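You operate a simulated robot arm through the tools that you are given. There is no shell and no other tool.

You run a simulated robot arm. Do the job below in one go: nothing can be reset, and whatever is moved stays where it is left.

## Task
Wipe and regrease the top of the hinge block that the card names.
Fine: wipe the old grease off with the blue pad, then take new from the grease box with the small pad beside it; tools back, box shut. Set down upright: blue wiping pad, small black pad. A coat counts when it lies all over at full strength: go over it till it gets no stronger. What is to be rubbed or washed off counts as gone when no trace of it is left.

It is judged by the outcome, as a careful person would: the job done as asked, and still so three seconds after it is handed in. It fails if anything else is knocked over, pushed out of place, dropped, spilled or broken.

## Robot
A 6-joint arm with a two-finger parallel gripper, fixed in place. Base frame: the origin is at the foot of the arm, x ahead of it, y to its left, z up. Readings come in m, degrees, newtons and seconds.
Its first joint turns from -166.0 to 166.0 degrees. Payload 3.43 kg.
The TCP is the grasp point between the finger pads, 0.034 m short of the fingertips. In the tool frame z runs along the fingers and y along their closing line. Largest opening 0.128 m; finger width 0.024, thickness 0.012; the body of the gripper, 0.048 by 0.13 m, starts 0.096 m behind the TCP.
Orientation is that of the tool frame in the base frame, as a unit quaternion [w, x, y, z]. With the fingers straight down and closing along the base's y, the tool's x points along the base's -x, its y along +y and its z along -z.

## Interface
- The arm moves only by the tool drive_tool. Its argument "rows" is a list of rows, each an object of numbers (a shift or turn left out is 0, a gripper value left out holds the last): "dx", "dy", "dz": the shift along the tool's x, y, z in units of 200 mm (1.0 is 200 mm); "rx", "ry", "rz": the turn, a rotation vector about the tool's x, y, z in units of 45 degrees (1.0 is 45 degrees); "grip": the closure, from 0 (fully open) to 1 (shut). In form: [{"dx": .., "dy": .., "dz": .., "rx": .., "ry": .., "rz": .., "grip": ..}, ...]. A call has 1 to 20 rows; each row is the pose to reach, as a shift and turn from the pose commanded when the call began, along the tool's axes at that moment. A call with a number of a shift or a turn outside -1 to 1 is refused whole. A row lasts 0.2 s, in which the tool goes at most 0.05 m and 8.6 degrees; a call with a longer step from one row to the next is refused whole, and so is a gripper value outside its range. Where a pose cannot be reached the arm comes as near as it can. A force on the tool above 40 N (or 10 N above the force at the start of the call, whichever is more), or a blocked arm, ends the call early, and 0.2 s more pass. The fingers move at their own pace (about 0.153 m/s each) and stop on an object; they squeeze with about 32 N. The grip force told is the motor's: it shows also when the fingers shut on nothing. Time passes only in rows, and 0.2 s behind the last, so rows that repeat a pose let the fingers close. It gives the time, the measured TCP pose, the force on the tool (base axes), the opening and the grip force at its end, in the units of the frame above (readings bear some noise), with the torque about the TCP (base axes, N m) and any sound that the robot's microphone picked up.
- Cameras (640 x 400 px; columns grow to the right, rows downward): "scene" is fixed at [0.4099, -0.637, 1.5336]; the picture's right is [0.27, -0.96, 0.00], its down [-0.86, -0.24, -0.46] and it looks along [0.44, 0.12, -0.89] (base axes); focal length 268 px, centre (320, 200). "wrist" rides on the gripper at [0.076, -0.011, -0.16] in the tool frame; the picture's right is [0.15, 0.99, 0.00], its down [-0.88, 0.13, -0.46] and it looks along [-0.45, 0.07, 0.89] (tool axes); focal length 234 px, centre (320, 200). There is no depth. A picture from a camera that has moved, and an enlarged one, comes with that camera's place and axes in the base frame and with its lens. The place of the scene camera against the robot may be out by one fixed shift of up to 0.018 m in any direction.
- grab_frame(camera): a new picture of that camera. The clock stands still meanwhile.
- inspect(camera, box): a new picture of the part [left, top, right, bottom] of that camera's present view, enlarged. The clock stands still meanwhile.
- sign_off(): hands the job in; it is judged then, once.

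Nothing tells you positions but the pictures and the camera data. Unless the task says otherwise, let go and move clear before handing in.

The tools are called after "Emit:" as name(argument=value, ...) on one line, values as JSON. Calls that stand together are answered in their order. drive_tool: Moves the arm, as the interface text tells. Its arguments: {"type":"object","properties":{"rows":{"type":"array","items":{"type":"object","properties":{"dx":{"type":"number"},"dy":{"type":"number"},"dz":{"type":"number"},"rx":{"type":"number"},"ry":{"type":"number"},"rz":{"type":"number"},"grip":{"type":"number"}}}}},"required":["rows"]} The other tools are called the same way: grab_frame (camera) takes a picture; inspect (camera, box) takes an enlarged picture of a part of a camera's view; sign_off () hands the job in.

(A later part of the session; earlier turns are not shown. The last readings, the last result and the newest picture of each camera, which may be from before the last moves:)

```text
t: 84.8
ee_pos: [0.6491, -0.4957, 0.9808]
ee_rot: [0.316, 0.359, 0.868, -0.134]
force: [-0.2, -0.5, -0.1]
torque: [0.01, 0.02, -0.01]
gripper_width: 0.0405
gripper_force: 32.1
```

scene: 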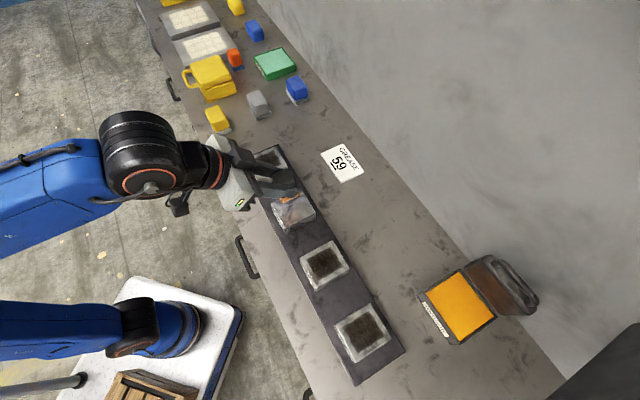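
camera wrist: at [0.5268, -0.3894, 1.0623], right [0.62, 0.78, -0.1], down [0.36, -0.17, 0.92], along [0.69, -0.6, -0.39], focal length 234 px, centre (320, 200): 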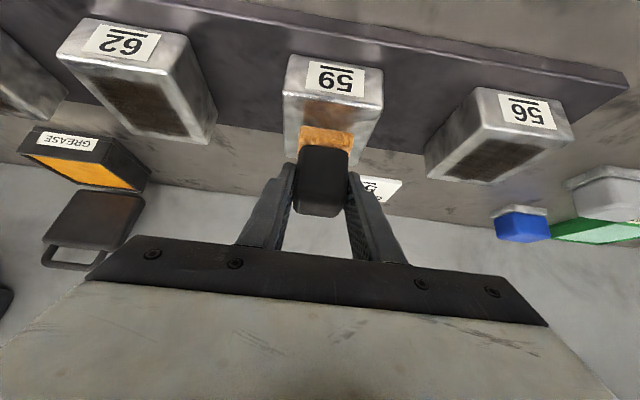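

Emit:
drive_tool(rows=[{"dx": 0.0032, "dz": 0.0038}, {"dx": 0.0056, "dz": 0.0067}, {"dx": 0.0056, "dz": 0.0067}])

```text
t: 85.6
ee_pos: [0.6485, -0.4967, 0.9787]
ee_rot: [0.317, 0.359, 0.868, -0.134]
force: [1.3, -1.4, 6.2]
torque: [0.07, -0.14, -0.05]
gripper_width: 0.0404
gripper_force: 32.3
```

Light contact at 6 N. I start spreading with slow overlapping strokes on the +y half first.

Emit:
drive_tool(rows=[{"dx": -0.0383, "dz": 0.0323}, {"dx": -0.0765, "dz": 0.0647}, {"dx": -0.0765, "dy": 0.045, "dz": 0.0647}, {"dx": -0.0383, "dy": 0.045, "dz": 0.0323}, {"dx": 0.0, "dy": 0.045, "dz": 0.0}, {"dx": 0.0383, "dy": 0.045, "dz": -0.0323}, {"dx": 0.0765, "dy": 0.045, "dz": -0.0647}, {"dx": 0.0765, "dy": 0.09, "dz": -0.0647}, {"dx": 0.0383, "dy": 0.09, "dz": -0.0323}, {"dx": 0.0, "dy": 0.09, "dz": 0.0}, {"dx": -0.0383, "dy": 0.09, "dz": 0.0323}, {"dx": -0.0765, "dy": 0.09, "dz": 0.0647}, {"dx": -0.0765, "dy": 0.045, "dz": 0.0647}, {"dx": -0.0383, "dy": 0.02, "dz": 0.0323}, {"dx": 0.0, "dy": 0.0, "dz": 0.0}])

Emit:
inspect(camera="scene", box=[260, 175, 330, 240])

Emit:
grab_frame(camera="wrist")

```text
t: 88.8
ee_pos: [0.65, -0.4954, 0.9794]
ee_rot: [0.316, 0.359, 0.868, -0.134]
force: [1.2, 1.4, 3.8]
torque: [0.13, -0.06, -0.02]
gripper_width: 0.0402
gripper_force: 32.8
```

```text
6.15 times, centred on (295, 208) of scene
camera zoom: at [0.4099, -0.637, 1.5336], right [0.27, -0.96, 0.0], down [-0.86, -0.24, -0.46], along [0.44, 0.12, -0.89], focal length 1652 px, centre (474, 154)
```

zoom: 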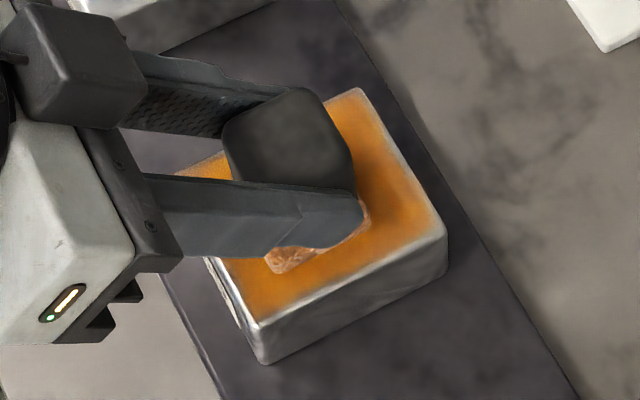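

```text
taken
camera wrist: at [0.5256, -0.3905, 1.0527], right [0.62, 0.78, -0.1], down [0.36, -0.17, 0.91], along [0.69, -0.6, -0.39], focal length 234 px, centre (320, 200)
```

wrist: 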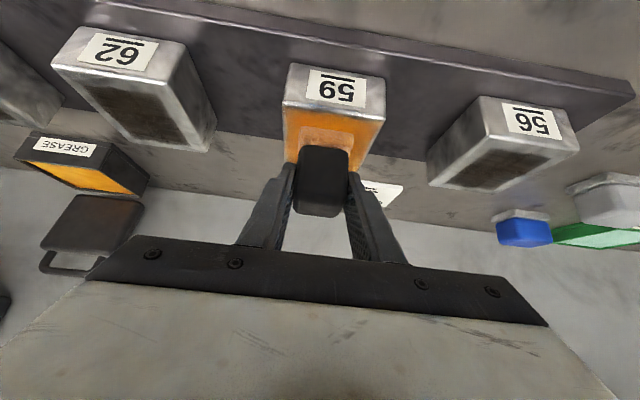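

The grease is going on well. Now the other half, with slightly more pressure.

Emit:
drive_tool(rows=[{"dx": 0.0393, "dy": -0.02, "dz": -0.0311}, {"dx": 0.0775, "dy": -0.045, "dz": -0.0635}, {"dx": 0.0393, "dy": -0.045, "dz": -0.0311}, {"dx": 0.001, "dy": -0.045, "dz": 0.0012}, {"dx": -0.0373, "dy": -0.045, "dz": 0.0335}, {"dx": -0.0755, "dy": -0.045, "dz": 0.0659}, {"dx": -0.0755, "dy": -0.09, "dz": 0.0659}, {"dx": -0.0373, "dy": -0.09, "dz": 0.0335}, {"dx": 0.001, "dy": -0.09, "dz": 0.0012}, {"dx": 0.0393, "dy": -0.09, "dz": -0.0311}, {"dx": 0.0775, "dy": -0.09, "dz": -0.0635}, {"dx": 0.0775, "dy": -0.045, "dz": -0.0635}, {"dx": 0.0775, "dy": 0.0, "dz": -0.0635}, {"dx": 0.0393, "dy": 0.0, "dz": -0.0311}, {"dx": 0.001, "dy": 0.0, "dz": 0.0012}])

Emit:
inspect(camera="scene", box=[260, 175, 330, 240])

```text
t: 92.0
ee_pos: [0.6498, -0.4973, 0.9791]
ee_rot: [0.316, 0.359, 0.868, -0.133]
force: [-2.3, 1.5, 7.3]
torque: [0.24, 0.03, 0.05]
gripper_width: 0.0401
gripper_force: 32.2
```

```text
6.15 times, centred on (295, 208) of scene
camera zoom: at [0.4099, -0.637, 1.5336], right [0.27, -0.96, 0.0], down [-0.86, -0.24, -0.46], along [0.44, 0.12, -0.89], focal length 1652 px, centre (474, 154)
```

zoom: 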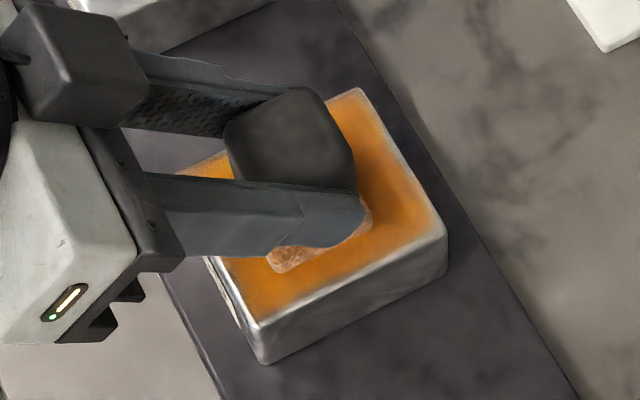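

I lift to inspect the coat.

Emit:
drive_tool(rows=[{"dx": -0.086, "dz": -0.102}, {"dx": -0.172, "dz": -0.204}, {"dx": -0.2584, "dz": -0.3058}, {"dx": -0.2584, "dy": 0.2, "dz": -0.3058}, {"dx": -0.2584, "dy": 0.4, "dz": -0.3058}, {"dx": -0.2584, "dy": 0.55, "dz": -0.3058}, {"dx": -0.2584, "dy": 0.55, "dz": -0.3058}])

Emit:
inspect(camera="scene", box=[260, 175, 330, 240])

Emit:
grab_frame(camera="wrist")

Emit:
inspect(camera="wrist", box=[150, 0, 290, 120])

Emit:
inspect(camera="wrist", box=[270, 110, 380, 220])

```text
t: 93.6
ee_pos: [0.728, -0.4174, 1.06]
ee_rot: [0.316, 0.359, 0.868, -0.134]
force: [-0.3, -0.1, -1.1]
torque: [0.01, 0.0, 0.03]
gripper_width: 0.0402
gripper_force: 31.8
```

```text
6.15 times, centred on (295, 208) of scene
camera zoom: at [0.4099, -0.637, 1.5336], right [0.27, -0.96, 0.0], down [-0.86, -0.24, -0.46], along [0.44, 0.12, -0.89], focal length 1652 px, centre (474, 154)
```

zoom: 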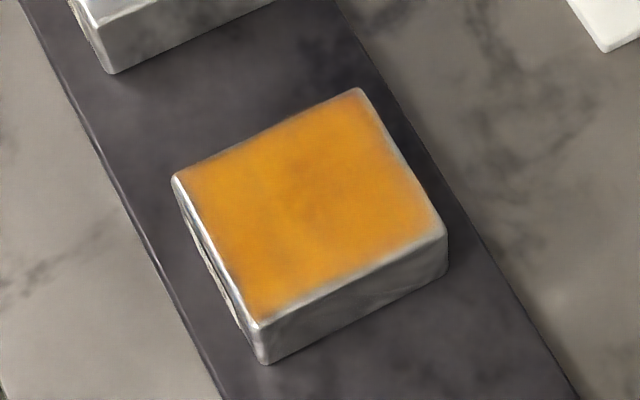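

```text
taken
camera wrist: at [0.6052, -0.3125, 1.1327], right [0.62, 0.78, -0.1], down [0.36, -0.17, 0.92], along [0.69, -0.6, -0.39], focal length 234 px, centre (320, 200)
```

wrist: 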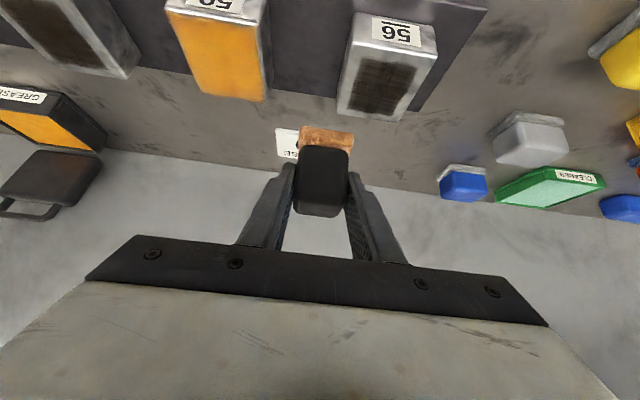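

```text
3.33 times, centred on (220, 60) of wrist
camera zoom: at [0.6052, -0.3125, 1.1327], right [0.62, 0.78, -0.1], down [0.36, -0.17, 0.92], along [0.69, -0.6, -0.39], focal length 781 px, centre (653, 667)
```

zoom: 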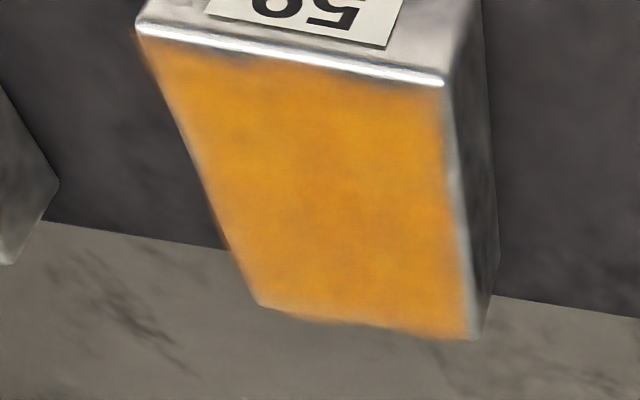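

```text
3.64 times, centred on (325, 165) of wrist
camera zoom: at [0.6052, -0.3125, 1.1327], right [0.62, 0.78, -0.1], down [0.36, -0.17, 0.92], along [0.69, -0.6, -0.39], focal length 852 px, centre (302, 327)
```

zoom: 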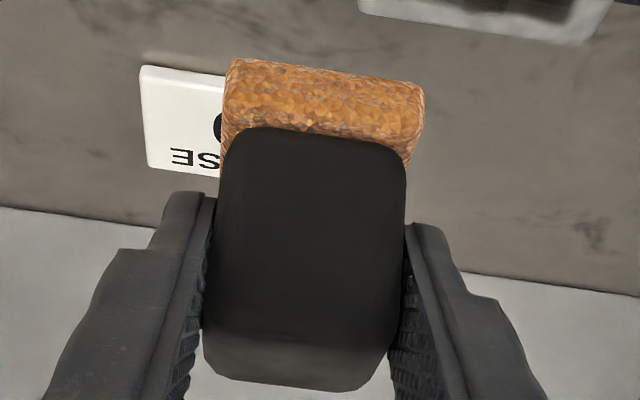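

The coat covers nearly everything, a little thinner at the wall-side and -y edges. To bring it to full strength I take a second load of grease.

Emit:
drive_tool(rows=[{"dx": -0.0673, "dy": -0.204, "dz": 0.0569}, {"dx": -0.1345, "dy": -0.408, "dz": 0.1138}, {"dx": -0.2018, "dy": -0.612, "dz": 0.1706}, {"dx": -0.269, "dy": -0.816, "dz": 0.2275}])

Emit:
drive_tool(rows=[{"dx": -0.0673, "dy": -0.204, "dz": 0.0569}, {"dx": -0.1345, "dy": -0.408, "dz": 0.1138}, {"dx": -0.2018, "dy": -0.612, "dz": 0.1706}, {"dx": -0.269, "dy": -0.816, "dz": 0.2275}])

Emit:
drive_tool(rows=[{"dx": -0.0673, "dy": -0.204, "dz": 0.0569}, {"dx": -0.1345, "dy": -0.408, "dz": 0.1138}, {"dx": -0.2018, "dy": -0.612, "dz": 0.1706}, {"dx": -0.269, "dy": -0.816, "dz": 0.2275}, {"dx": -0.269, "dy": -0.816, "dz": 0.2275}])

Emit:
grab_frame(camera="wrist")

```text
t: 94.6
ee_pos: [0.6614, -0.5848, 1.0605]
ee_rot: [0.316, 0.359, 0.868, -0.134]
force: [0.2, 0.7, -0.8]
torque: [-0.02, 0.01, 0.0]
gripper_width: 0.0401
gripper_force: 32.2
```

```text
t: 95.6
ee_pos: [0.5963, -0.7498, 1.0596]
ee_rot: [0.317, 0.358, 0.868, -0.134]
force: [-0.3, 0.4, 0.2]
torque: [0.06, 0.03, -0.02]
gripper_width: 0.0402
gripper_force: 31.6
```

```text
t: 96.8
ee_pos: [0.5303, -0.9144, 1.0597]
ee_rot: [0.316, 0.359, 0.868, -0.133]
force: [0.2, 1.3, -1.3]
torque: [0.01, -0.02, 0.01]
gripper_width: 0.0405
gripper_force: 31.8
```

```text
taken
camera wrist: at [0.4074, -0.8083, 1.1323], right [0.62, 0.78, -0.1], down [0.36, -0.17, 0.92], along [0.69, -0.6, -0.39], focal length 234 px, centre (320, 200)
```

wrist: 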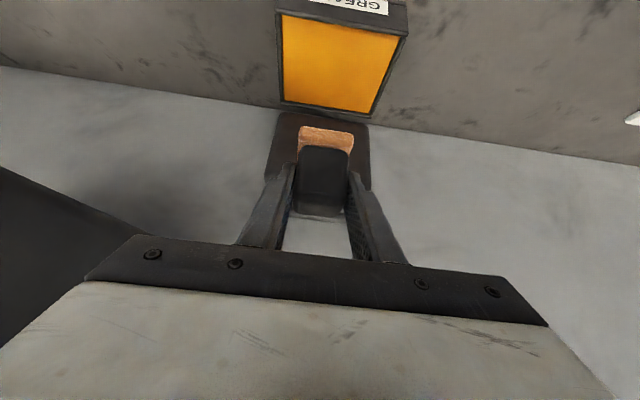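

Over the tray again. I lower to just above the grease, then touch gently.

Emit:
drive_tool(rows=[{"dx": 0.08, "dz": 0.0946}, {"dx": 0.16, "dz": 0.1892}, {"dx": 0.24, "dz": 0.2838}, {"dx": 0.306, "dz": 0.3619}, {"dx": 0.306, "dz": 0.3619}])

Emit:
drive_tool(rows=[{"dx": 0.0048, "dz": 0.0057}, {"dx": 0.0097, "dz": 0.0115}, {"dx": 0.0097, "dz": 0.0115}])

```text
t: 98.0
ee_pos: [0.5295, -0.9147, 0.9647]
ee_rot: [0.316, 0.359, 0.868, -0.133]
force: [0.6, -0.7, -0.2]
torque: [-0.01, 0.04, 0.02]
gripper_width: 0.0404
gripper_force: 32.3
```

```text
t: 98.8
ee_pos: [0.5291, -0.9144, 0.9632]
ee_rot: [0.315, 0.359, 0.868, -0.134]
force: [-0.5, -0.2, -0.9]
torque: [0.01, -0.01, 0.04]
gripper_width: 0.0403
gripper_force: 31.4
```

Emit:
drive_tool(rows=[{"dx": 0.0032, "dz": 0.0038}, {"dx": 0.0065, "dz": 0.0077}, {"dx": 0.0065, "dz": 0.0077}])

```text
t: 99.6
ee_pos: [0.5312, -0.9141, 0.9603]
ee_rot: [0.316, 0.359, 0.868, -0.133]
force: [-0.6, 0.4, 1.3]
torque: [0.07, 0.01, -0.01]
gripper_width: 0.0401
gripper_force: 32.2
```

Emit:
drive_tool(rows=[{"dx": 0.0016, "dz": 0.0019}, {"dx": 0.0032, "dz": 0.0038}, {"dx": 0.0032, "dy": 0.025, "dz": 0.0038}, {"dx": 0.0032, "dy": 0.05, "dz": 0.0038}, {"dx": 0.0032, "dy": 0.025, "dz": 0.0038}, {"dx": 0.0032, "dy": 0.0, "dz": 0.0038}, {"dx": 0.0032, "dy": -0.025, "dz": 0.0038}, {"dx": 0.0032, "dy": -0.05, "dz": 0.0038}, {"dx": 0.0032, "dy": -0.025, "dz": 0.0038}, {"dx": 0.0032, "dy": 0.0, "dz": 0.0038}])

Emit:
inspect(camera="wrist", box=[230, 40, 430, 220])

```text
t: 101.8
ee_pos: [0.5298, -0.9138, 0.9608]
ee_rot: [0.316, 0.358, 0.868, -0.133]
force: [-0.1, -0.8, 5.8]
torque: [0.02, -0.01, -0.03]
gripper_width: 0.0402
gripper_force: 31.6
```

```text
2.22 times, centred on (330, 130) of wrist
camera zoom: at [0.4069, -0.8085, 1.0334], right [0.62, 0.78, -0.1], down [0.36, -0.17, 0.92], along [0.69, -0.6, -0.39], focal length 520 px, centre (298, 356)
```

zoom: 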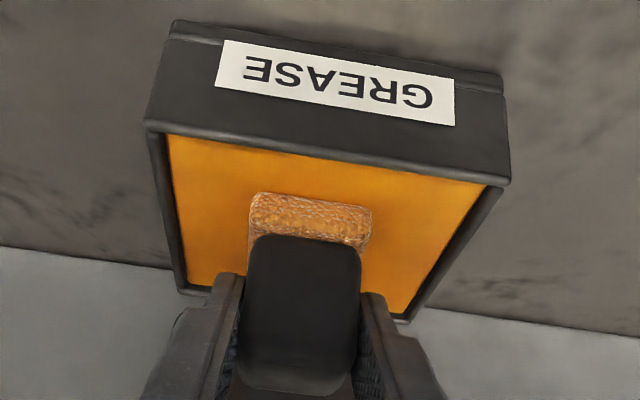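

Reloaded. I lift out and return to block 59.

Emit:
drive_tool(rows=[{"dx": -0.04, "dz": -0.0473}, {"dx": -0.12, "dz": -0.1419}, {"dx": -0.2, "dz": -0.2365}, {"dx": -0.28, "dz": -0.3311}, {"dx": -0.323, "dz": -0.382}, {"dx": -0.323, "dz": -0.382}])

Emit:
drive_tool(rows=[{"dx": 0.081, "dy": 0.191, "dz": -0.0685}, {"dx": 0.162, "dy": 0.382, "dz": -0.137}, {"dx": 0.243, "dy": 0.573, "dz": -0.2055}, {"dx": 0.324, "dy": 0.764, "dz": -0.274}, {"dx": 0.404, "dy": 0.955, "dz": -0.3415}])

Emit:
drive_tool(rows=[{"dx": 0.081, "dy": 0.191, "dz": -0.0685}, {"dx": 0.162, "dy": 0.382, "dz": -0.137}, {"dx": 0.243, "dy": 0.573, "dz": -0.2055}, {"dx": 0.324, "dy": 0.764, "dz": -0.274}, {"dx": 0.404, "dy": 0.955, "dz": -0.3415}, {"dx": 0.404, "dy": 0.955, "dz": -0.3415}])

Emit:
grab_frame(camera="wrist")

```text
t: 103.2
ee_pos: [0.5305, -0.913, 1.0591]
ee_rot: [0.316, 0.359, 0.868, -0.134]
force: [0.3, -0.8, -0.4]
torque: [-0.01, -0.03, 0.02]
gripper_width: 0.0402
gripper_force: 31.7
```

```text
t: 104.4
ee_pos: [0.592, -0.7022, 1.0602]
ee_rot: [0.317, 0.359, 0.868, -0.134]
force: [-0.1, -0.1, -0.8]
torque: [0.03, -0.01, 0.0]
gripper_width: 0.0402
gripper_force: 32.2
```

```text
t: 105.8
ee_pos: [0.6502, -0.4929, 1.061]
ee_rot: [0.316, 0.359, 0.868, -0.134]
force: [0.2, -0.4, -0.3]
torque: [0.01, 0.02, -0.01]
gripper_width: 0.0403
gripper_force: 32.1
```

```text
taken
camera wrist: at [0.5276, -0.3868, 1.133], right [0.62, 0.78, -0.1], down [0.36, -0.17, 0.92], along [0.69, -0.6, -0.39], focal length 234 px, centre (320, 200)
```

wrist: 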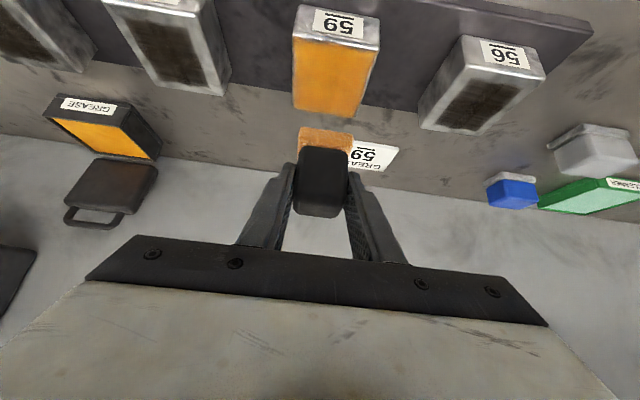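

Emit:
drive_tool(rows=[{"dx": 0.08, "dz": 0.0946}, {"dx": 0.16, "dz": 0.1892}, {"dx": 0.225, "dz": 0.266}, {"dx": 0.2489, "dz": 0.2943}, {"dx": 0.2489, "dz": 0.2943}])

Emit:
drive_tool(rows=[{"dx": 0.0048, "dz": 0.0057}, {"dx": 0.0097, "dz": 0.0115}, {"dx": 0.0097, "dz": 0.0115}])

```text
t: 107.0
ee_pos: [0.6508, -0.4947, 0.9826]
ee_rot: [0.316, 0.359, 0.868, -0.134]
force: [-0.4, 0.0, 0.0]
torque: [0.01, 0.0, -0.01]
gripper_width: 0.0402
gripper_force: 31.8
```

```text
t: 107.8
ee_pos: [0.6509, -0.4959, 0.9794]
ee_rot: [0.315, 0.359, 0.868, -0.134]
force: [0.6, 0.4, -0.2]
torque: [-0.01, -0.07, -0.02]
gripper_width: 0.04
gripper_force: 32.1
```

Emit:
drive_tool(rows=[{"dx": 0.0032, "dz": 0.0038}, {"dx": 0.0048, "dz": 0.0057}, {"dx": 0.0048, "dz": 0.0057}])

```text
t: 108.6
ee_pos: [0.6513, -0.4945, 0.9785]
ee_rot: [0.317, 0.36, 0.867, -0.135]
force: [-1.7, -4.1, 20.0]
torque: [0.17, -0.29, -0.11]
gripper_width: 0.0402
gripper_force: 32.6
```

Contact at 20 N; I ease off a little and go over the whole +y half again, reaching slightly past the edges.

Emit:
drive_tool(rows=[{"dx": -0.0472, "dz": 0.0373}, {"dx": -0.0893, "dz": 0.0729}, {"dx": -0.0893, "dy": 0.05, "dz": 0.0729}, {"dx": -0.0893, "dy": 0.1, "dz": 0.0729}, {"dx": -0.0472, "dy": 0.1, "dz": 0.0373}, {"dx": -0.0013, "dy": 0.1, "dz": -0.0015}, {"dx": 0.0446, "dy": 0.1, "dz": -0.0403}, {"dx": 0.0867, "dy": 0.1, "dz": -0.0759}, {"dx": 0.0867, "dy": 0.05, "dz": -0.0759}, {"dx": 0.0446, "dy": 0.05, "dz": -0.0403}, {"dx": -0.0013, "dy": 0.05, "dz": -0.0015}, {"dx": -0.0472, "dy": 0.05, "dz": 0.0373}, {"dx": -0.0893, "dy": 0.05, "dz": 0.0729}, {"dx": -0.0472, "dy": 0.025, "dz": 0.0373}, {"dx": -0.0013, "dy": 0.0, "dz": -0.0015}])

```text
t: 110.3
ee_pos: [0.6545, -0.4693, 0.9792]
ee_rot: [0.317, 0.358, 0.868, -0.133]
force: [1.0, 1.7, 6.8]
torque: [0.17, -0.05, -0.01]
gripper_width: 0.0402
gripper_force: 31.6
stopped in row 8: the force on the tool passed its limit at 42 N (the readings are from after the stop); the commanded pose is now the measured one
```

A brief force spike stopped it near the robot-side edge; the pad is now resting at 7 N. I ease off and continue the strokes more gently.

Emit:
drive_tool(rows=[{"dx": 0.0112, "dz": -0.0115}, {"dx": 0.0235, "dz": -0.0219}, {"dx": 0.0235, "dy": -0.025, "dz": -0.0219}, {"dx": 0.0235, "dy": -0.05, "dz": -0.0219}, {"dx": -0.0148, "dy": -0.05, "dz": 0.0104}, {"dx": -0.0606, "dy": -0.05, "dz": 0.0492}, {"dx": -0.1065, "dy": -0.05, "dz": 0.088}, {"dx": -0.1486, "dy": -0.05, "dz": 0.1236}, {"dx": -0.1486, "dy": -0.075, "dz": 0.1236}, {"dx": -0.1486, "dy": -0.1, "dz": 0.1236}, {"dx": -0.1065, "dy": -0.1, "dz": 0.088}, {"dx": -0.0606, "dy": -0.1, "dz": 0.0492}, {"dx": -0.0148, "dy": -0.1, "dz": 0.0104}, {"dx": 0.0235, "dy": -0.1, "dz": -0.0219}])

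```text
t: 113.3
ee_pos: [0.6361, -0.4792, 0.9782]
ee_rot: [0.317, 0.359, 0.868, -0.134]
force: [1.4, -1.3, 9.3]
torque: [0.11, -0.09, -0.01]
gripper_width: 0.0401
gripper_force: 31.9
```

Now the -y half, reaching to its edges.

Emit:
drive_tool(rows=[{"dy": -0.025}, {"dy": -0.05}, {"dx": -0.0382, "dy": -0.05, "dz": 0.0323}, {"dx": -0.0841, "dy": -0.05, "dz": 0.0711}, {"dx": -0.13, "dy": -0.05, "dz": 0.1099}, {"dx": -0.172, "dy": -0.05, "dz": 0.1455}, {"dx": -0.172, "dy": -0.075, "dz": 0.1455}, {"dx": -0.172, "dy": -0.1, "dz": 0.1455}, {"dx": -0.13, "dy": -0.1, "dz": 0.1099}, {"dx": -0.0841, "dy": -0.1, "dz": 0.0711}, {"dx": -0.0382, "dy": -0.1, "dz": 0.0323}, {"dx": 0.0, "dy": -0.1, "dz": 0.0}, {"dx": 0.0, "dy": -0.05, "dz": 0.0}, {"dx": -0.0382, "dy": -0.02, "dz": 0.0323}, {"dx": -0.0841, "dy": 0.0, "dz": 0.0711}])

Emit:
inspect(camera="scene", box=[260, 175, 330, 240])

```text
t: 116.5
ee_pos: [0.6514, -0.4936, 0.9785]
ee_rot: [0.317, 0.359, 0.867, -0.134]
force: [-3.9, -0.4, 11.0]
torque: [0.21, 0.06, 0.05]
gripper_width: 0.0403
gripper_force: 32.1
```

```text
6.15 times, centred on (295, 208) of scene
camera zoom: at [0.4099, -0.637, 1.5336], right [0.27, -0.96, 0.0], down [-0.86, -0.24, -0.46], along [0.44, 0.12, -0.89], focal length 1652 px, centre (474, 154)
```

zoom: 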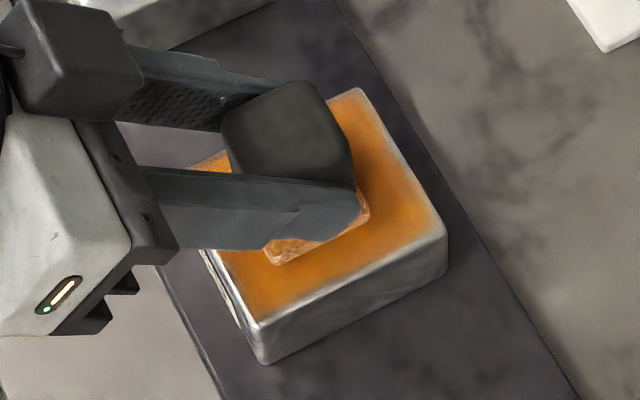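

I lift and inspect again.

Emit:
drive_tool(rows=[{"dx": -0.086, "dz": -0.102}, {"dx": -0.172, "dz": -0.204}, {"dx": -0.2584, "dz": -0.3058}, {"dx": -0.2584, "dy": 0.2, "dz": -0.3058}, {"dx": -0.2584, "dy": 0.4, "dz": -0.3058}, {"dx": -0.2584, "dy": 0.55, "dz": -0.3058}, {"dx": -0.2584, "dy": 0.55, "dz": -0.3058}])

Emit:
inspect(camera="scene", box=[270, 185, 322, 233])

Emit:
inspect(camera="wrist", box=[150, 0, 290, 120])

```text
t: 118.1
ee_pos: [0.73, -0.4173, 1.0592]
ee_rot: [0.316, 0.359, 0.868, -0.134]
force: [0.3, 0.3, -0.7]
torque: [0.01, 0.03, 0.01]
gripper_width: 0.0402
gripper_force: 31.8
```

```text
8.33 times, centred on (296, 209) of scene
camera zoom: at [0.4099, -0.637, 1.5336], right [0.27, -0.96, 0.0], down [-0.86, -0.24, -0.46], along [0.44, 0.12, -0.89], focal length 2236 px, centre (520, 125)
```

zoom: 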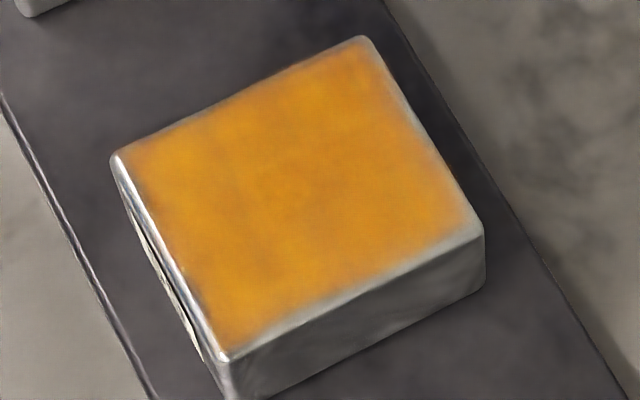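

```text
3.33 times, centred on (220, 60) of wrist
camera zoom: at [0.6063, -0.3119, 1.1323], right [0.62, 0.78, -0.1], down [0.36, -0.17, 0.92], along [0.7, -0.6, -0.39], focal length 781 px, centre (653, 667)
```

zoom: 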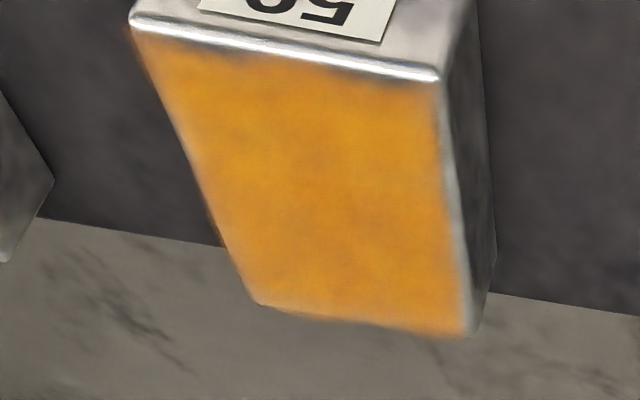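

The coat looks even. I zoom into the corners and edges to check they are as strong as the middle.

Emit:
inspect(camera="scene", box=[292, 186, 318, 216])

Emit:
inspect(camera="scene", box=[270, 196, 300, 232])

Emit:
inspect(camera="wrist", box=[180, 10, 260, 75])

Emit:
inspect(camera="wrist", box=[190, 60, 270, 110])

```text
13.33 times, centred on (305, 201) of scene
camera zoom: at [0.4099, -0.637, 1.5336], right [0.27, -0.96, 0.0], down [-0.86, -0.24, -0.46], along [0.44, 0.12, -0.89], focal length 3578 px, centre (520, 187)
```

zoom: 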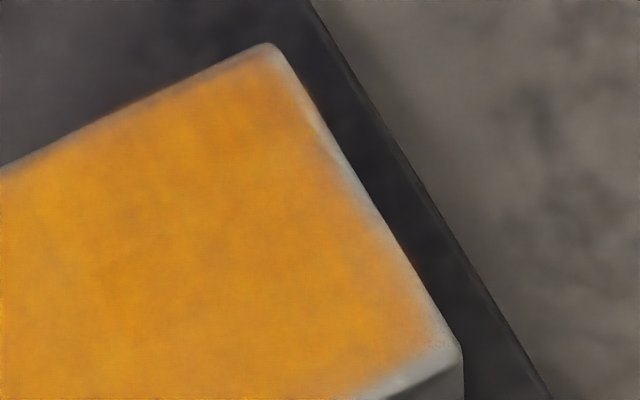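

```text
11.11 times, centred on (285, 214) of scene
camera zoom: at [0.4099, -0.637, 1.5336], right [0.27, -0.96, 0.0], down [-0.86, -0.24, -0.46], along [0.44, 0.12, -0.89], focal length 2982 px, centre (709, 44)
```

zoom: 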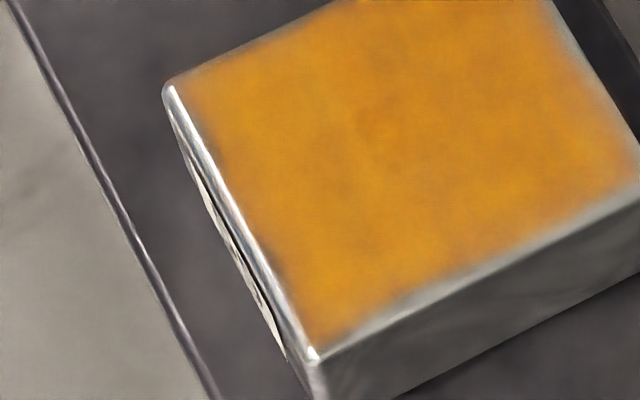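

```text
6.15 times, centred on (220, 42) of wrist
camera zoom: at [0.6063, -0.3119, 1.1323], right [0.62, 0.78, -0.1], down [0.36, -0.17, 0.92], along [0.7, -0.6, -0.39], focal length 1441 px, centre (935, 1169)
```

zoom: 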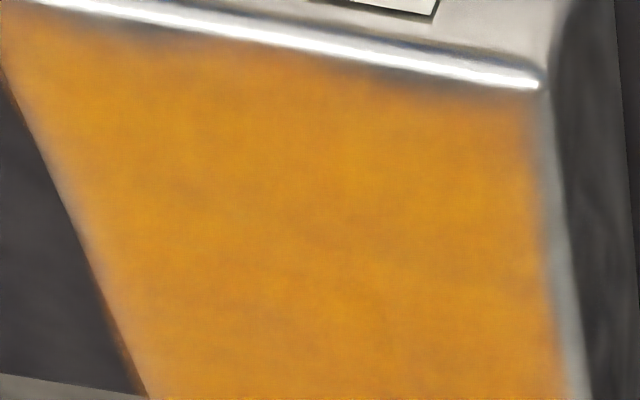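

```text
8.00 times, centred on (230, 85) of wrist
camera zoom: at [0.6063, -0.3119, 1.1323], right [0.62, 0.78, -0.1], down [0.36, -0.17, 0.92], along [0.7, -0.6, -0.39], focal length 1873 px, centre (1040, 1120)
```

zoom: 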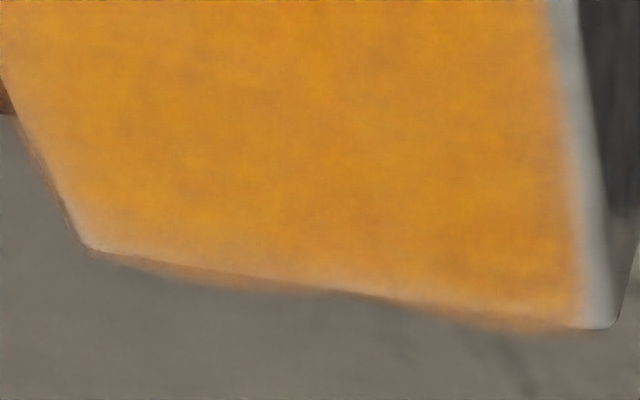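

Emit:
inspect(camera="wrist", box=[270, 110, 380, 220])

Emit:
grab_frame(camera="scene")

```text
3.64 times, centred on (325, 165) of wrist
camera zoom: at [0.6063, -0.3119, 1.1323], right [0.62, 0.78, -0.1], down [0.36, -0.17, 0.92], along [0.7, -0.6, -0.39], focal length 852 px, centre (302, 327)
```

zoom: 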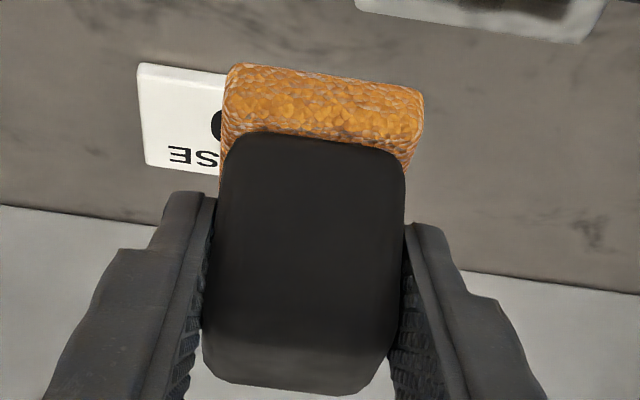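

```text
taken
```

scene: 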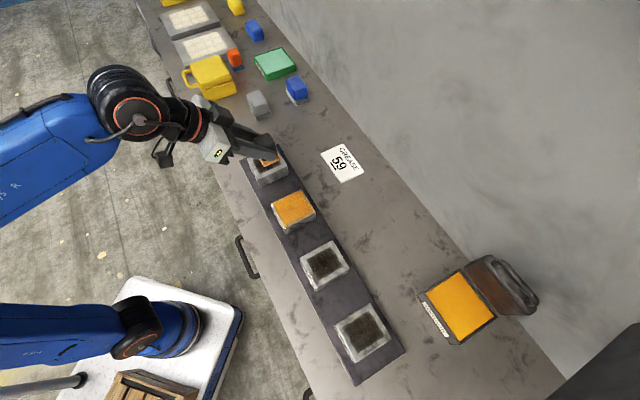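

The pad still holds plenty of grease, so the block took little on the second round. I make one more full pass with this load to be sure the edges are saturated too.

Emit:
drive_tool(rows=[{"dy": -0.2}, {"dy": -0.4}, {"dy": -0.55}, {"dx": 0.086, "dy": -0.55, "dz": 0.102}, {"dx": 0.172, "dy": -0.55, "dz": 0.204}, {"dx": 0.235, "dy": -0.55, "dz": 0.2781}, {"dx": 0.252, "dy": -0.55, "dz": 0.2982}, {"dx": 0.252, "dy": -0.55, "dz": 0.2982}])

```text
t: 119.9
ee_pos: [0.6492, -0.4952, 0.9814]
ee_rot: [0.317, 0.359, 0.867, -0.135]
force: [-0.2, 0.5, -0.9]
torque: [-0.04, -0.01, 0.01]
gripper_width: 0.04
gripper_force: 32.4
```

Emit:
drive_tool(rows=[{"dx": 0.0048, "dz": 0.0057}, {"dx": 0.0081, "dz": 0.0096}, {"dx": 0.0081, "dz": 0.0096}])

```text
t: 120.7
ee_pos: [0.6516, -0.4946, 0.98]
ee_rot: [0.317, 0.359, 0.867, -0.134]
force: [0.8, -2.9, 10.1]
torque: [0.1, -0.18, -0.07]
gripper_width: 0.0402
gripper_force: 32.0
```

Emit:
drive_tool(rows=[{"dx": -0.0388, "dz": 0.0315}, {"dx": -0.0771, "dz": 0.0639}, {"dx": -0.0885, "dy": 0.05, "dz": 0.0736}, {"dx": -0.0885, "dy": 0.1, "dz": 0.0736}, {"dx": -0.0503, "dy": 0.1, "dz": 0.0412}, {"dx": -0.0121, "dy": 0.1, "dz": 0.0089}, {"dx": 0.0262, "dy": 0.1, "dz": -0.0234}, {"dx": 0.0606, "dy": 0.1, "dz": -0.0525}, {"dx": 0.0835, "dy": 0.1, "dz": -0.0719}, {"dx": 0.0835, "dy": 0.05, "dz": -0.0719}, {"dx": 0.0835, "dy": 0.0, "dz": -0.0719}, {"dx": 0.0835, "dy": -0.05, "dz": -0.0719}, {"dx": 0.0835, "dy": -0.1, "dz": -0.0719}, {"dx": 0.0453, "dy": -0.1, "dz": -0.0396}, {"dx": 0.007, "dy": -0.1, "dz": -0.0073}, {"dx": -0.0312, "dy": -0.1, "dz": 0.0251}, {"dx": -0.0656, "dy": -0.1, "dz": 0.0542}, {"dx": -0.0885, "dy": -0.1, "dz": 0.0736}, {"dx": -0.0885, "dy": -0.05, "dz": 0.0736}, {"dx": -0.0771, "dy": 0.0, "dz": 0.0639}])

```text
t: 124.9
ee_pos: [0.6658, -0.5094, 0.9786]
ee_rot: [0.317, 0.359, 0.867, -0.135]
force: [-2.8, -4.6, 11.3]
torque: [-0.15, -0.06, -0.07]
gripper_width: 0.0405
gripper_force: 31.2
```

The rim is done without spikes. Now the interior once more.

Emit:
drive_tool(rows=[{"dx": 0.0382, "dz": -0.0323}, {"dx": 0.0765, "dz": -0.0647}, {"dx": 0.1147, "dz": -0.097}, {"dx": 0.1529, "dz": -0.1293}, {"dx": 0.1529, "dy": 0.05, "dz": -0.1293}, {"dx": 0.1147, "dy": 0.05, "dz": -0.097}, {"dx": 0.0765, "dy": 0.05, "dz": -0.0647}, {"dx": 0.0382, "dy": 0.05, "dz": -0.0323}, {"dx": 0.0, "dy": 0.05, "dz": 0.0}, {"dx": 0.0, "dy": 0.0, "dz": 0.0}, {"dx": 0.0, "dy": -0.05, "dz": 0.0}, {"dx": 0.0382, "dy": -0.05, "dz": -0.0323}, {"dx": 0.0765, "dy": -0.05, "dz": -0.0647}, {"dx": 0.1147, "dy": -0.05, "dz": -0.097}, {"dx": 0.1529, "dy": -0.05, "dz": -0.1293}, {"dx": 0.1147, "dy": -0.025, "dz": -0.097}, {"dx": 0.0765, "dy": 0.0, "dz": -0.0647}])

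Emit:
drive_tool(rows=[{"dx": -0.086, "dz": -0.102}, {"dx": -0.172, "dz": -0.204}, {"dx": -0.2584, "dz": -0.3058}, {"dx": -0.2584, "dy": 0.2, "dz": -0.3058}, {"dx": -0.2584, "dy": 0.4, "dz": -0.3058}, {"dx": -0.2584, "dy": 0.55, "dz": -0.3058}, {"dx": -0.2584, "dy": 0.55, "dz": -0.3058}])

Emit:
inspect(camera="scene", box=[270, 185, 322, 233])

Emit:
inspect(camera="wrist", box=[150, 0, 290, 120])

Emit:
inspect(camera="wrist", box=[270, 110, 380, 220])

```text
t: 128.5
ee_pos: [0.6499, -0.495, 0.9777]
ee_rot: [0.318, 0.358, 0.868, -0.134]
force: [-5.4, -0.4, 12.4]
torque: [0.22, 0.01, 0.03]
gripper_width: 0.0402
gripper_force: 31.6
```

```text
t: 130.1
ee_pos: [0.731, -0.416, 1.0574]
ee_rot: [0.316, 0.359, 0.868, -0.134]
force: [1.0, 0.0, -0.4]
torque: [0.03, 0.0, -0.01]
gripper_width: 0.0405
gripper_force: 32.1
```

```text
8.33 times, centred on (296, 209) of scene
camera zoom: at [0.4099, -0.637, 1.5336], right [0.27, -0.96, 0.0], down [-0.86, -0.24, -0.46], along [0.44, 0.12, -0.89], focal length 2236 px, centre (520, 125)
```

zoom: 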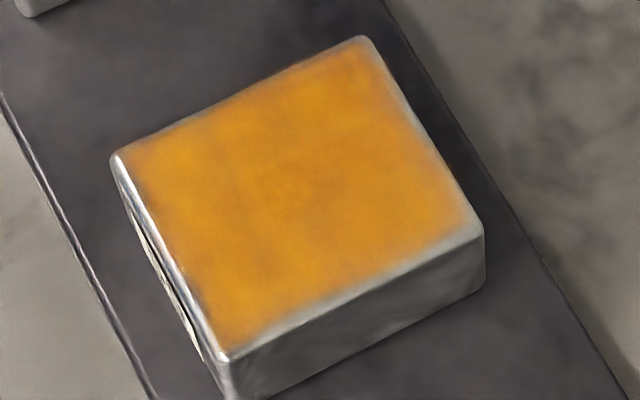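

```text
3.33 times, centred on (220, 60) of wrist
camera zoom: at [0.6071, -0.3106, 1.1307], right [0.62, 0.78, -0.1], down [0.36, -0.17, 0.92], along [0.7, -0.6, -0.39], focal length 781 px, centre (653, 667)
```

zoom: 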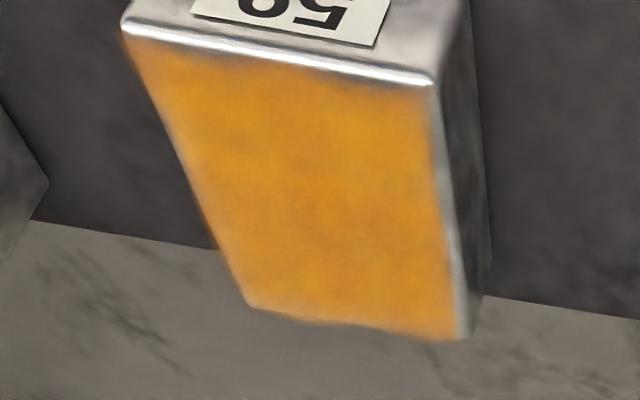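

```text
3.64 times, centred on (325, 165) of wrist
camera zoom: at [0.6071, -0.3106, 1.1307], right [0.62, 0.78, -0.1], down [0.36, -0.17, 0.92], along [0.7, -0.6, -0.39], focal length 852 px, centre (302, 327)
```

zoom: 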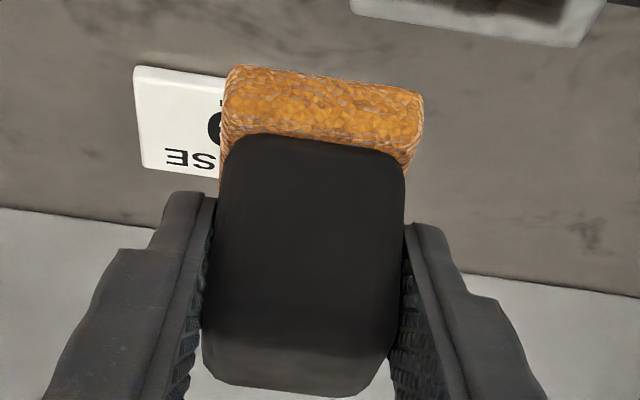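

The coat is unchanged by the third pass, so it is at full strength. Now I return the black pad to its place.

Emit:
drive_tool(rows=[{"dx": -0.0737, "dy": -0.167, "dz": 0.0902}, {"dx": -0.1474, "dy": -0.334, "dz": 0.1804}, {"dx": -0.2211, "dy": -0.501, "dz": 0.2706}, {"dx": -0.2948, "dy": -0.668, "dz": 0.3608}, {"dx": -0.3685, "dy": -0.835, "dz": 0.451}])

Emit:
drive_tool(rows=[{"dx": -0.0737, "dy": -0.167, "dz": 0.0902}, {"dx": -0.1474, "dy": -0.334, "dz": 0.1804}, {"dx": -0.2211, "dy": -0.501, "dz": 0.2706}, {"dx": -0.2948, "dy": -0.668, "dz": 0.3608}, {"dx": -0.3685, "dy": -0.835, "dz": 0.451}, {"dx": -0.3685, "dy": -0.835, "dz": 0.451}])

Emit:
grab_frame(camera="wrist")

Emit:
grab_frame(camera="scene")

```text
t: 131.3
ee_pos: [0.6923, -0.6139, 1.0358]
ee_rot: [0.318, 0.359, 0.867, -0.134]
force: [-0.2, 0.1, -0.6]
torque: [0.02, 0.04, 0.02]
gripper_width: 0.0403
gripper_force: 32.2
```

```text
t: 132.7
ee_pos: [0.6541, -0.8148, 1.015]
ee_rot: [0.316, 0.359, 0.868, -0.134]
force: [0.2, -0.1, -1.2]
torque: [0.01, 0.02, 0.0]
gripper_width: 0.0402
gripper_force: 31.9
```

```text
taken
camera wrist: at [0.5304, -0.7087, 1.0886], right [0.62, 0.78, -0.1], down [0.36, -0.17, 0.92], along [0.7, -0.6, -0.39], focal length 234 px, centre (320, 200)
```

wrist: 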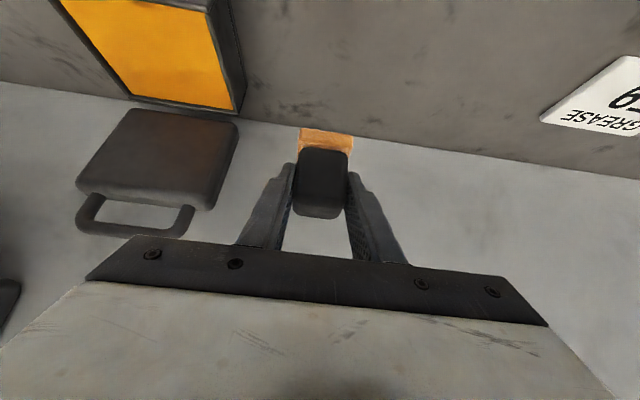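

```text
taken
```

scene: 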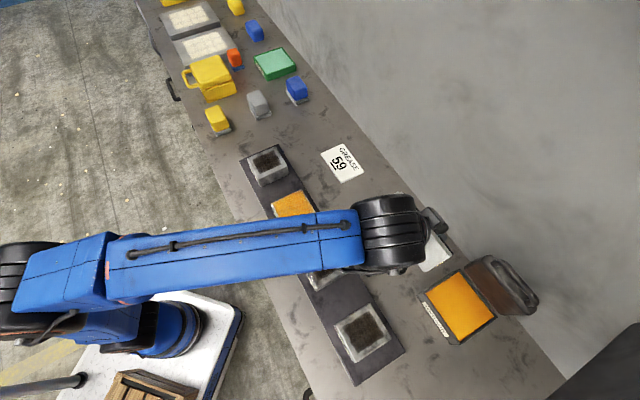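

Right above its old spot. I lower it carefully.

Emit:
drive_tool(rows=[{"dx": 0.078, "dy": 0.003, "dz": 0.0927}, {"dx": 0.157, "dy": 0.006, "dz": 0.1854}, {"dx": 0.235, "dy": 0.008, "dz": 0.2781}, {"dx": 0.3, "dy": 0.008, "dz": 0.3555}, {"dx": 0.3136, "dy": 0.008, "dz": 0.3708}, {"dx": 0.3136, "dy": 0.008, "dz": 0.3708}])

```text
t: 134.1
ee_pos: [0.656, -0.8134, 0.9195]
ee_rot: [0.316, 0.359, 0.868, -0.134]
force: [0.0, -0.2, 0.6]
torque: [0.02, -0.07, -0.04]
gripper_width: 0.04
gripper_force: 31.2
```

Emit:
drive_tool(rows=[{"dx": 0.0048, "dz": 0.0057}, {"dx": 0.0097, "dz": 0.0115}, {"dx": 0.0097, "dz": 0.0115}])

```text
t: 134.9
ee_pos: [0.6556, -0.8136, 0.916]
ee_rot: [0.316, 0.358, 0.868, -0.133]
force: [-0.8, -0.4, -0.6]
torque: [0.0, 0.03, 0.0]
gripper_width: 0.0399
gripper_force: 31.9
```

Emit:
drive_tool(rows=[{"dx": 0.0032, "dz": 0.0038}, {"dx": 0.0065, "dz": 0.0077}, {"dx": 0.0065, "dz": 0.0077}])

```text
t: 135.7
ee_pos: [0.6564, -0.8142, 0.9144]
ee_rot: [0.317, 0.359, 0.868, -0.134]
force: [0.7, -0.8, -0.6]
torque: [0.01, 0.06, -0.02]
gripper_width: 0.0402
gripper_force: 32.5
```

Emit:
drive_tool(rows=[{"dx": 0.0024, "dz": 0.0029}, {"dx": 0.0048, "dz": 0.0057}, {"dx": 0.0048, "dz": 0.0057}])

```text
t: 136.5
ee_pos: [0.6546, -0.8128, 0.914]
ee_rot: [0.316, 0.359, 0.868, -0.134]
force: [-0.9, 1.1, -0.3]
torque: [-0.01, 0.04, 0.02]
gripper_width: 0.0401
gripper_force: 31.9
```

Emit:
drive_tool(rows=[{"dx": 0.0024, "dz": 0.0029}, {"dx": 0.0048, "dz": 0.0057}, {"dx": 0.0048, "dz": 0.0057}])

```text
t: 137.3
ee_pos: [0.6548, -0.8125, 0.9133]
ee_rot: [0.318, 0.359, 0.867, -0.135]
force: [0.7, 1.2, 7.7]
torque: [0.23, -0.14, 0.01]
gripper_width: 0.0403
gripper_force: 31.7
```

The pad is on the bench. I release it and draw back.

Emit:
drive_tool(rows=[{"grip": 0.3}, {"grip": 0.3}, {"grip": 0.3}])

Emit:
drive_tool(rows=[{"dz": -0.1, "grip": 0.3}, {"dz": -0.3, "grip": 0.3}, {"dz": -0.5, "grip": 0.3}, {"dz": -0.7, "grip": 0.3}, {"dz": -0.9, "grip": 0.3}, {"dz": -0.9, "grip": 0.3}])

Emit:
grab_frame(camera="wrist")

Emit:
inspect(camera="scene", box=[380, 210, 540, 350])

```text
t: 138.1
ee_pos: [0.6554, -0.814, 0.9127]
ee_rot: [0.317, 0.359, 0.868, -0.134]
force: [-0.6, -0.4, -0.7]
torque: [-0.01, -0.01, -0.01]
gripper_width: 0.0898
gripper_force: 0.1
```

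```text
t: 139.5
ee_pos: [0.5744, -0.73, 1.0517]
ee_rot: [0.316, 0.359, 0.868, -0.134]
force: [0.7, 0.5, -0.4]
torque: [0.05, 0.01, -0.04]
gripper_width: 0.0893
gripper_force: 0.0
```

```text
taken
camera wrist: at [0.4519, -0.6239, 1.124], right [0.62, 0.78, -0.1], down [0.36, -0.17, 0.92], along [0.7, -0.6, -0.39], focal length 234 px, centre (320, 200)
```

wrist: 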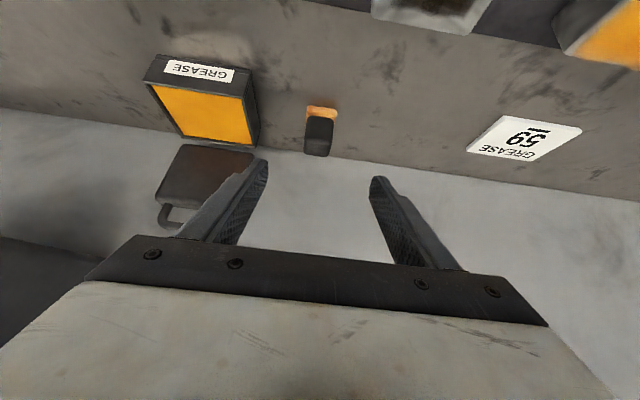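

```text
2.86 times, centred on (460, 280) of scene
camera zoom: at [0.4099, -0.637, 1.5336], right [0.27, -0.96, 0.0], down [-0.86, -0.24, -0.46], along [0.44, 0.12, -0.89], focal length 767 px, centre (-80, -29)
```

zoom: 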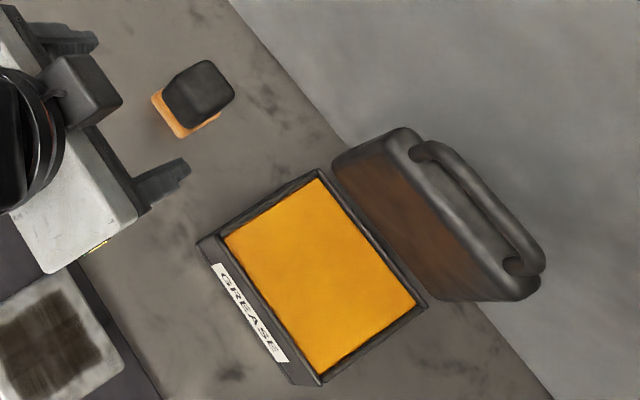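

The black pad stands upright where it was. Now to close the box: I turn the gripper back to the caging orientation and go to the approach point in front of the raised handle.

Emit:
drive_tool(rows=[{"dx": -0.08, "dy": -0.134, "dz": -0.032, "rz": 0.167, "grip": 0.766}, {"dx": -0.16, "dy": -0.269, "dz": -0.064, "rz": 0.333, "grip": 0.766}, {"dx": -0.2375, "dy": -0.403, "dz": -0.097, "rz": 0.5, "grip": 0.766}, {"dx": -0.316, "dy": -0.538, "dz": -0.129, "rz": 0.667, "grip": 0.766}, {"dx": -0.396, "dy": -0.672, "dz": -0.161, "rz": 0.833, "grip": 0.766}, {"dx": -0.475, "dy": -0.807, "dz": -0.1935, "rz": 1.0, "grip": 0.766}])

Emit:
drive_tool(rows=[{"rz": 0.19}, {"rz": 0.38}, {"rz": 0.57}, {"rz": 0.76}, {"rz": 0.95}, {"rz": 1.0}, {"rz": 1.0}])

Emit:
drive_tool(rows=[{"rx": -0.15}, {"rx": -0.298}, {"rx": -0.298}])

Emit:
grab_frame(camera="wrist")

Emit:
inspect(camera="wrist", box=[150, 50, 410, 220])

```text
t: 140.9
ee_pos: [0.4948, -0.8779, 1.1419]
ee_rot: [0.344, 0.664, 0.664, -0.002]
force: [-0.5, 0.3, 1.2]
torque: [-0.07, 0.03, -0.02]
gripper_width: 0.0301
gripper_force: 0.0
```

```text
t: 142.5
ee_pos: [0.4945, -0.8779, 1.1418]
ee_rot: [0.318, 0.868, 0.36, 0.13]
force: [0.4, 0.2, 1.4]
torque: [-0.03, 0.0, 0.0]
gripper_width: 0.0299
gripper_force: 0.1
```

```text
t: 143.3
ee_pos: [0.4929, -0.8781, 1.1416]
ee_rot: [0.419, 0.824, 0.342, 0.17]
force: [0.0, 0.3, -0.5]
torque: [-0.01, 0.03, -0.02]
gripper_width: 0.03
gripper_force: 0.1
```

```text
taken
camera wrist: at [0.45, -0.7294, 1.2258], right [0.52, -0.31, 0.8], down [-0.83, -0.42, 0.38], along [0.21, -0.86, -0.47], focal length 234 px, centre (320, 200)
```

wrist: 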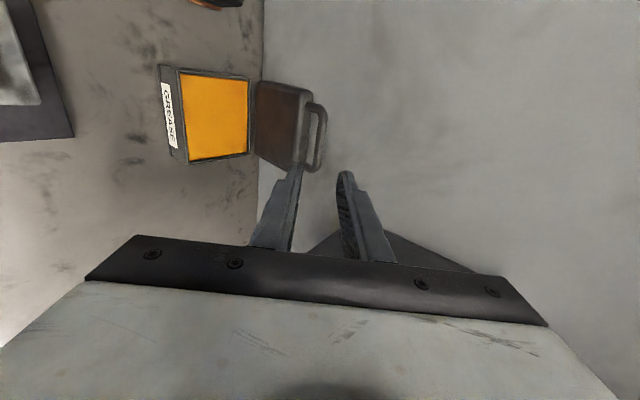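

```text
2.35 times, centred on (280, 135) of wrist
camera zoom: at [0.45, -0.7294, 1.2258], right [0.52, -0.31, 0.8], down [-0.83, -0.42, 0.38], along [0.21, -0.86, -0.47], focal length 551 px, centre (414, 353)
```

zoom: 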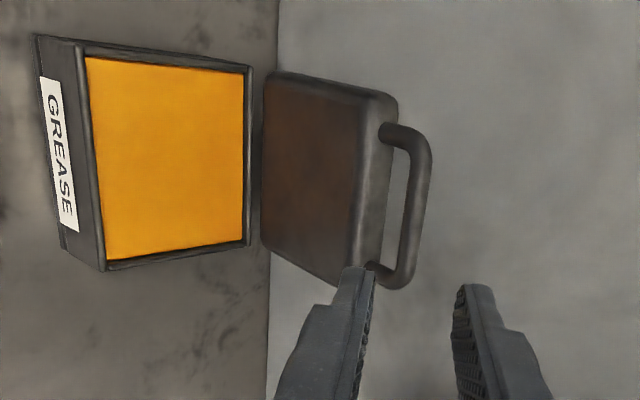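

The bar sits about 4 mm off the finger axis; I correct that, narrow the fingers to 24 mm, and approach to just short of it.

Emit:
drive_tool(rows=[{"dy": -0.01, "dz": 0.15, "grip": 0.8125}, {"dy": -0.02, "dz": 0.3, "grip": 0.8125}, {"dy": -0.022, "dz": 0.45, "grip": 0.8125}, {"dy": -0.022, "dz": 0.58, "grip": 0.8125}, {"dy": -0.022, "dz": 0.58, "grip": 0.8125}])

Emit:
inspect(camera="wrist", box=[240, 80, 400, 260])

```text
t: 144.5
ee_pos: [0.5576, -0.9418, 1.0686]
ee_rot: [0.418, 0.824, 0.343, 0.171]
force: [0.0, 0.6, 0.1]
torque: [0.06, 0.01, -0.03]
gripper_width: 0.0242
gripper_force: 0.1
```

```text
2.22 times, centred on (320, 170) of wrist
camera zoom: at [0.5145, -0.7924, 1.1534], right [0.52, -0.31, 0.8], down [-0.83, -0.42, 0.38], along [0.21, -0.86, -0.47], focal length 520 px, centre (320, 267)
```

zoom: 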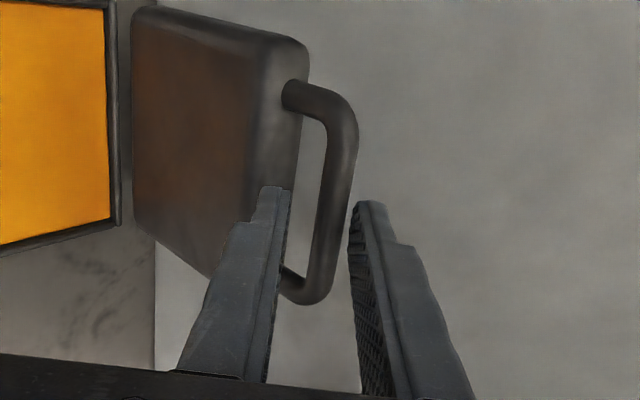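

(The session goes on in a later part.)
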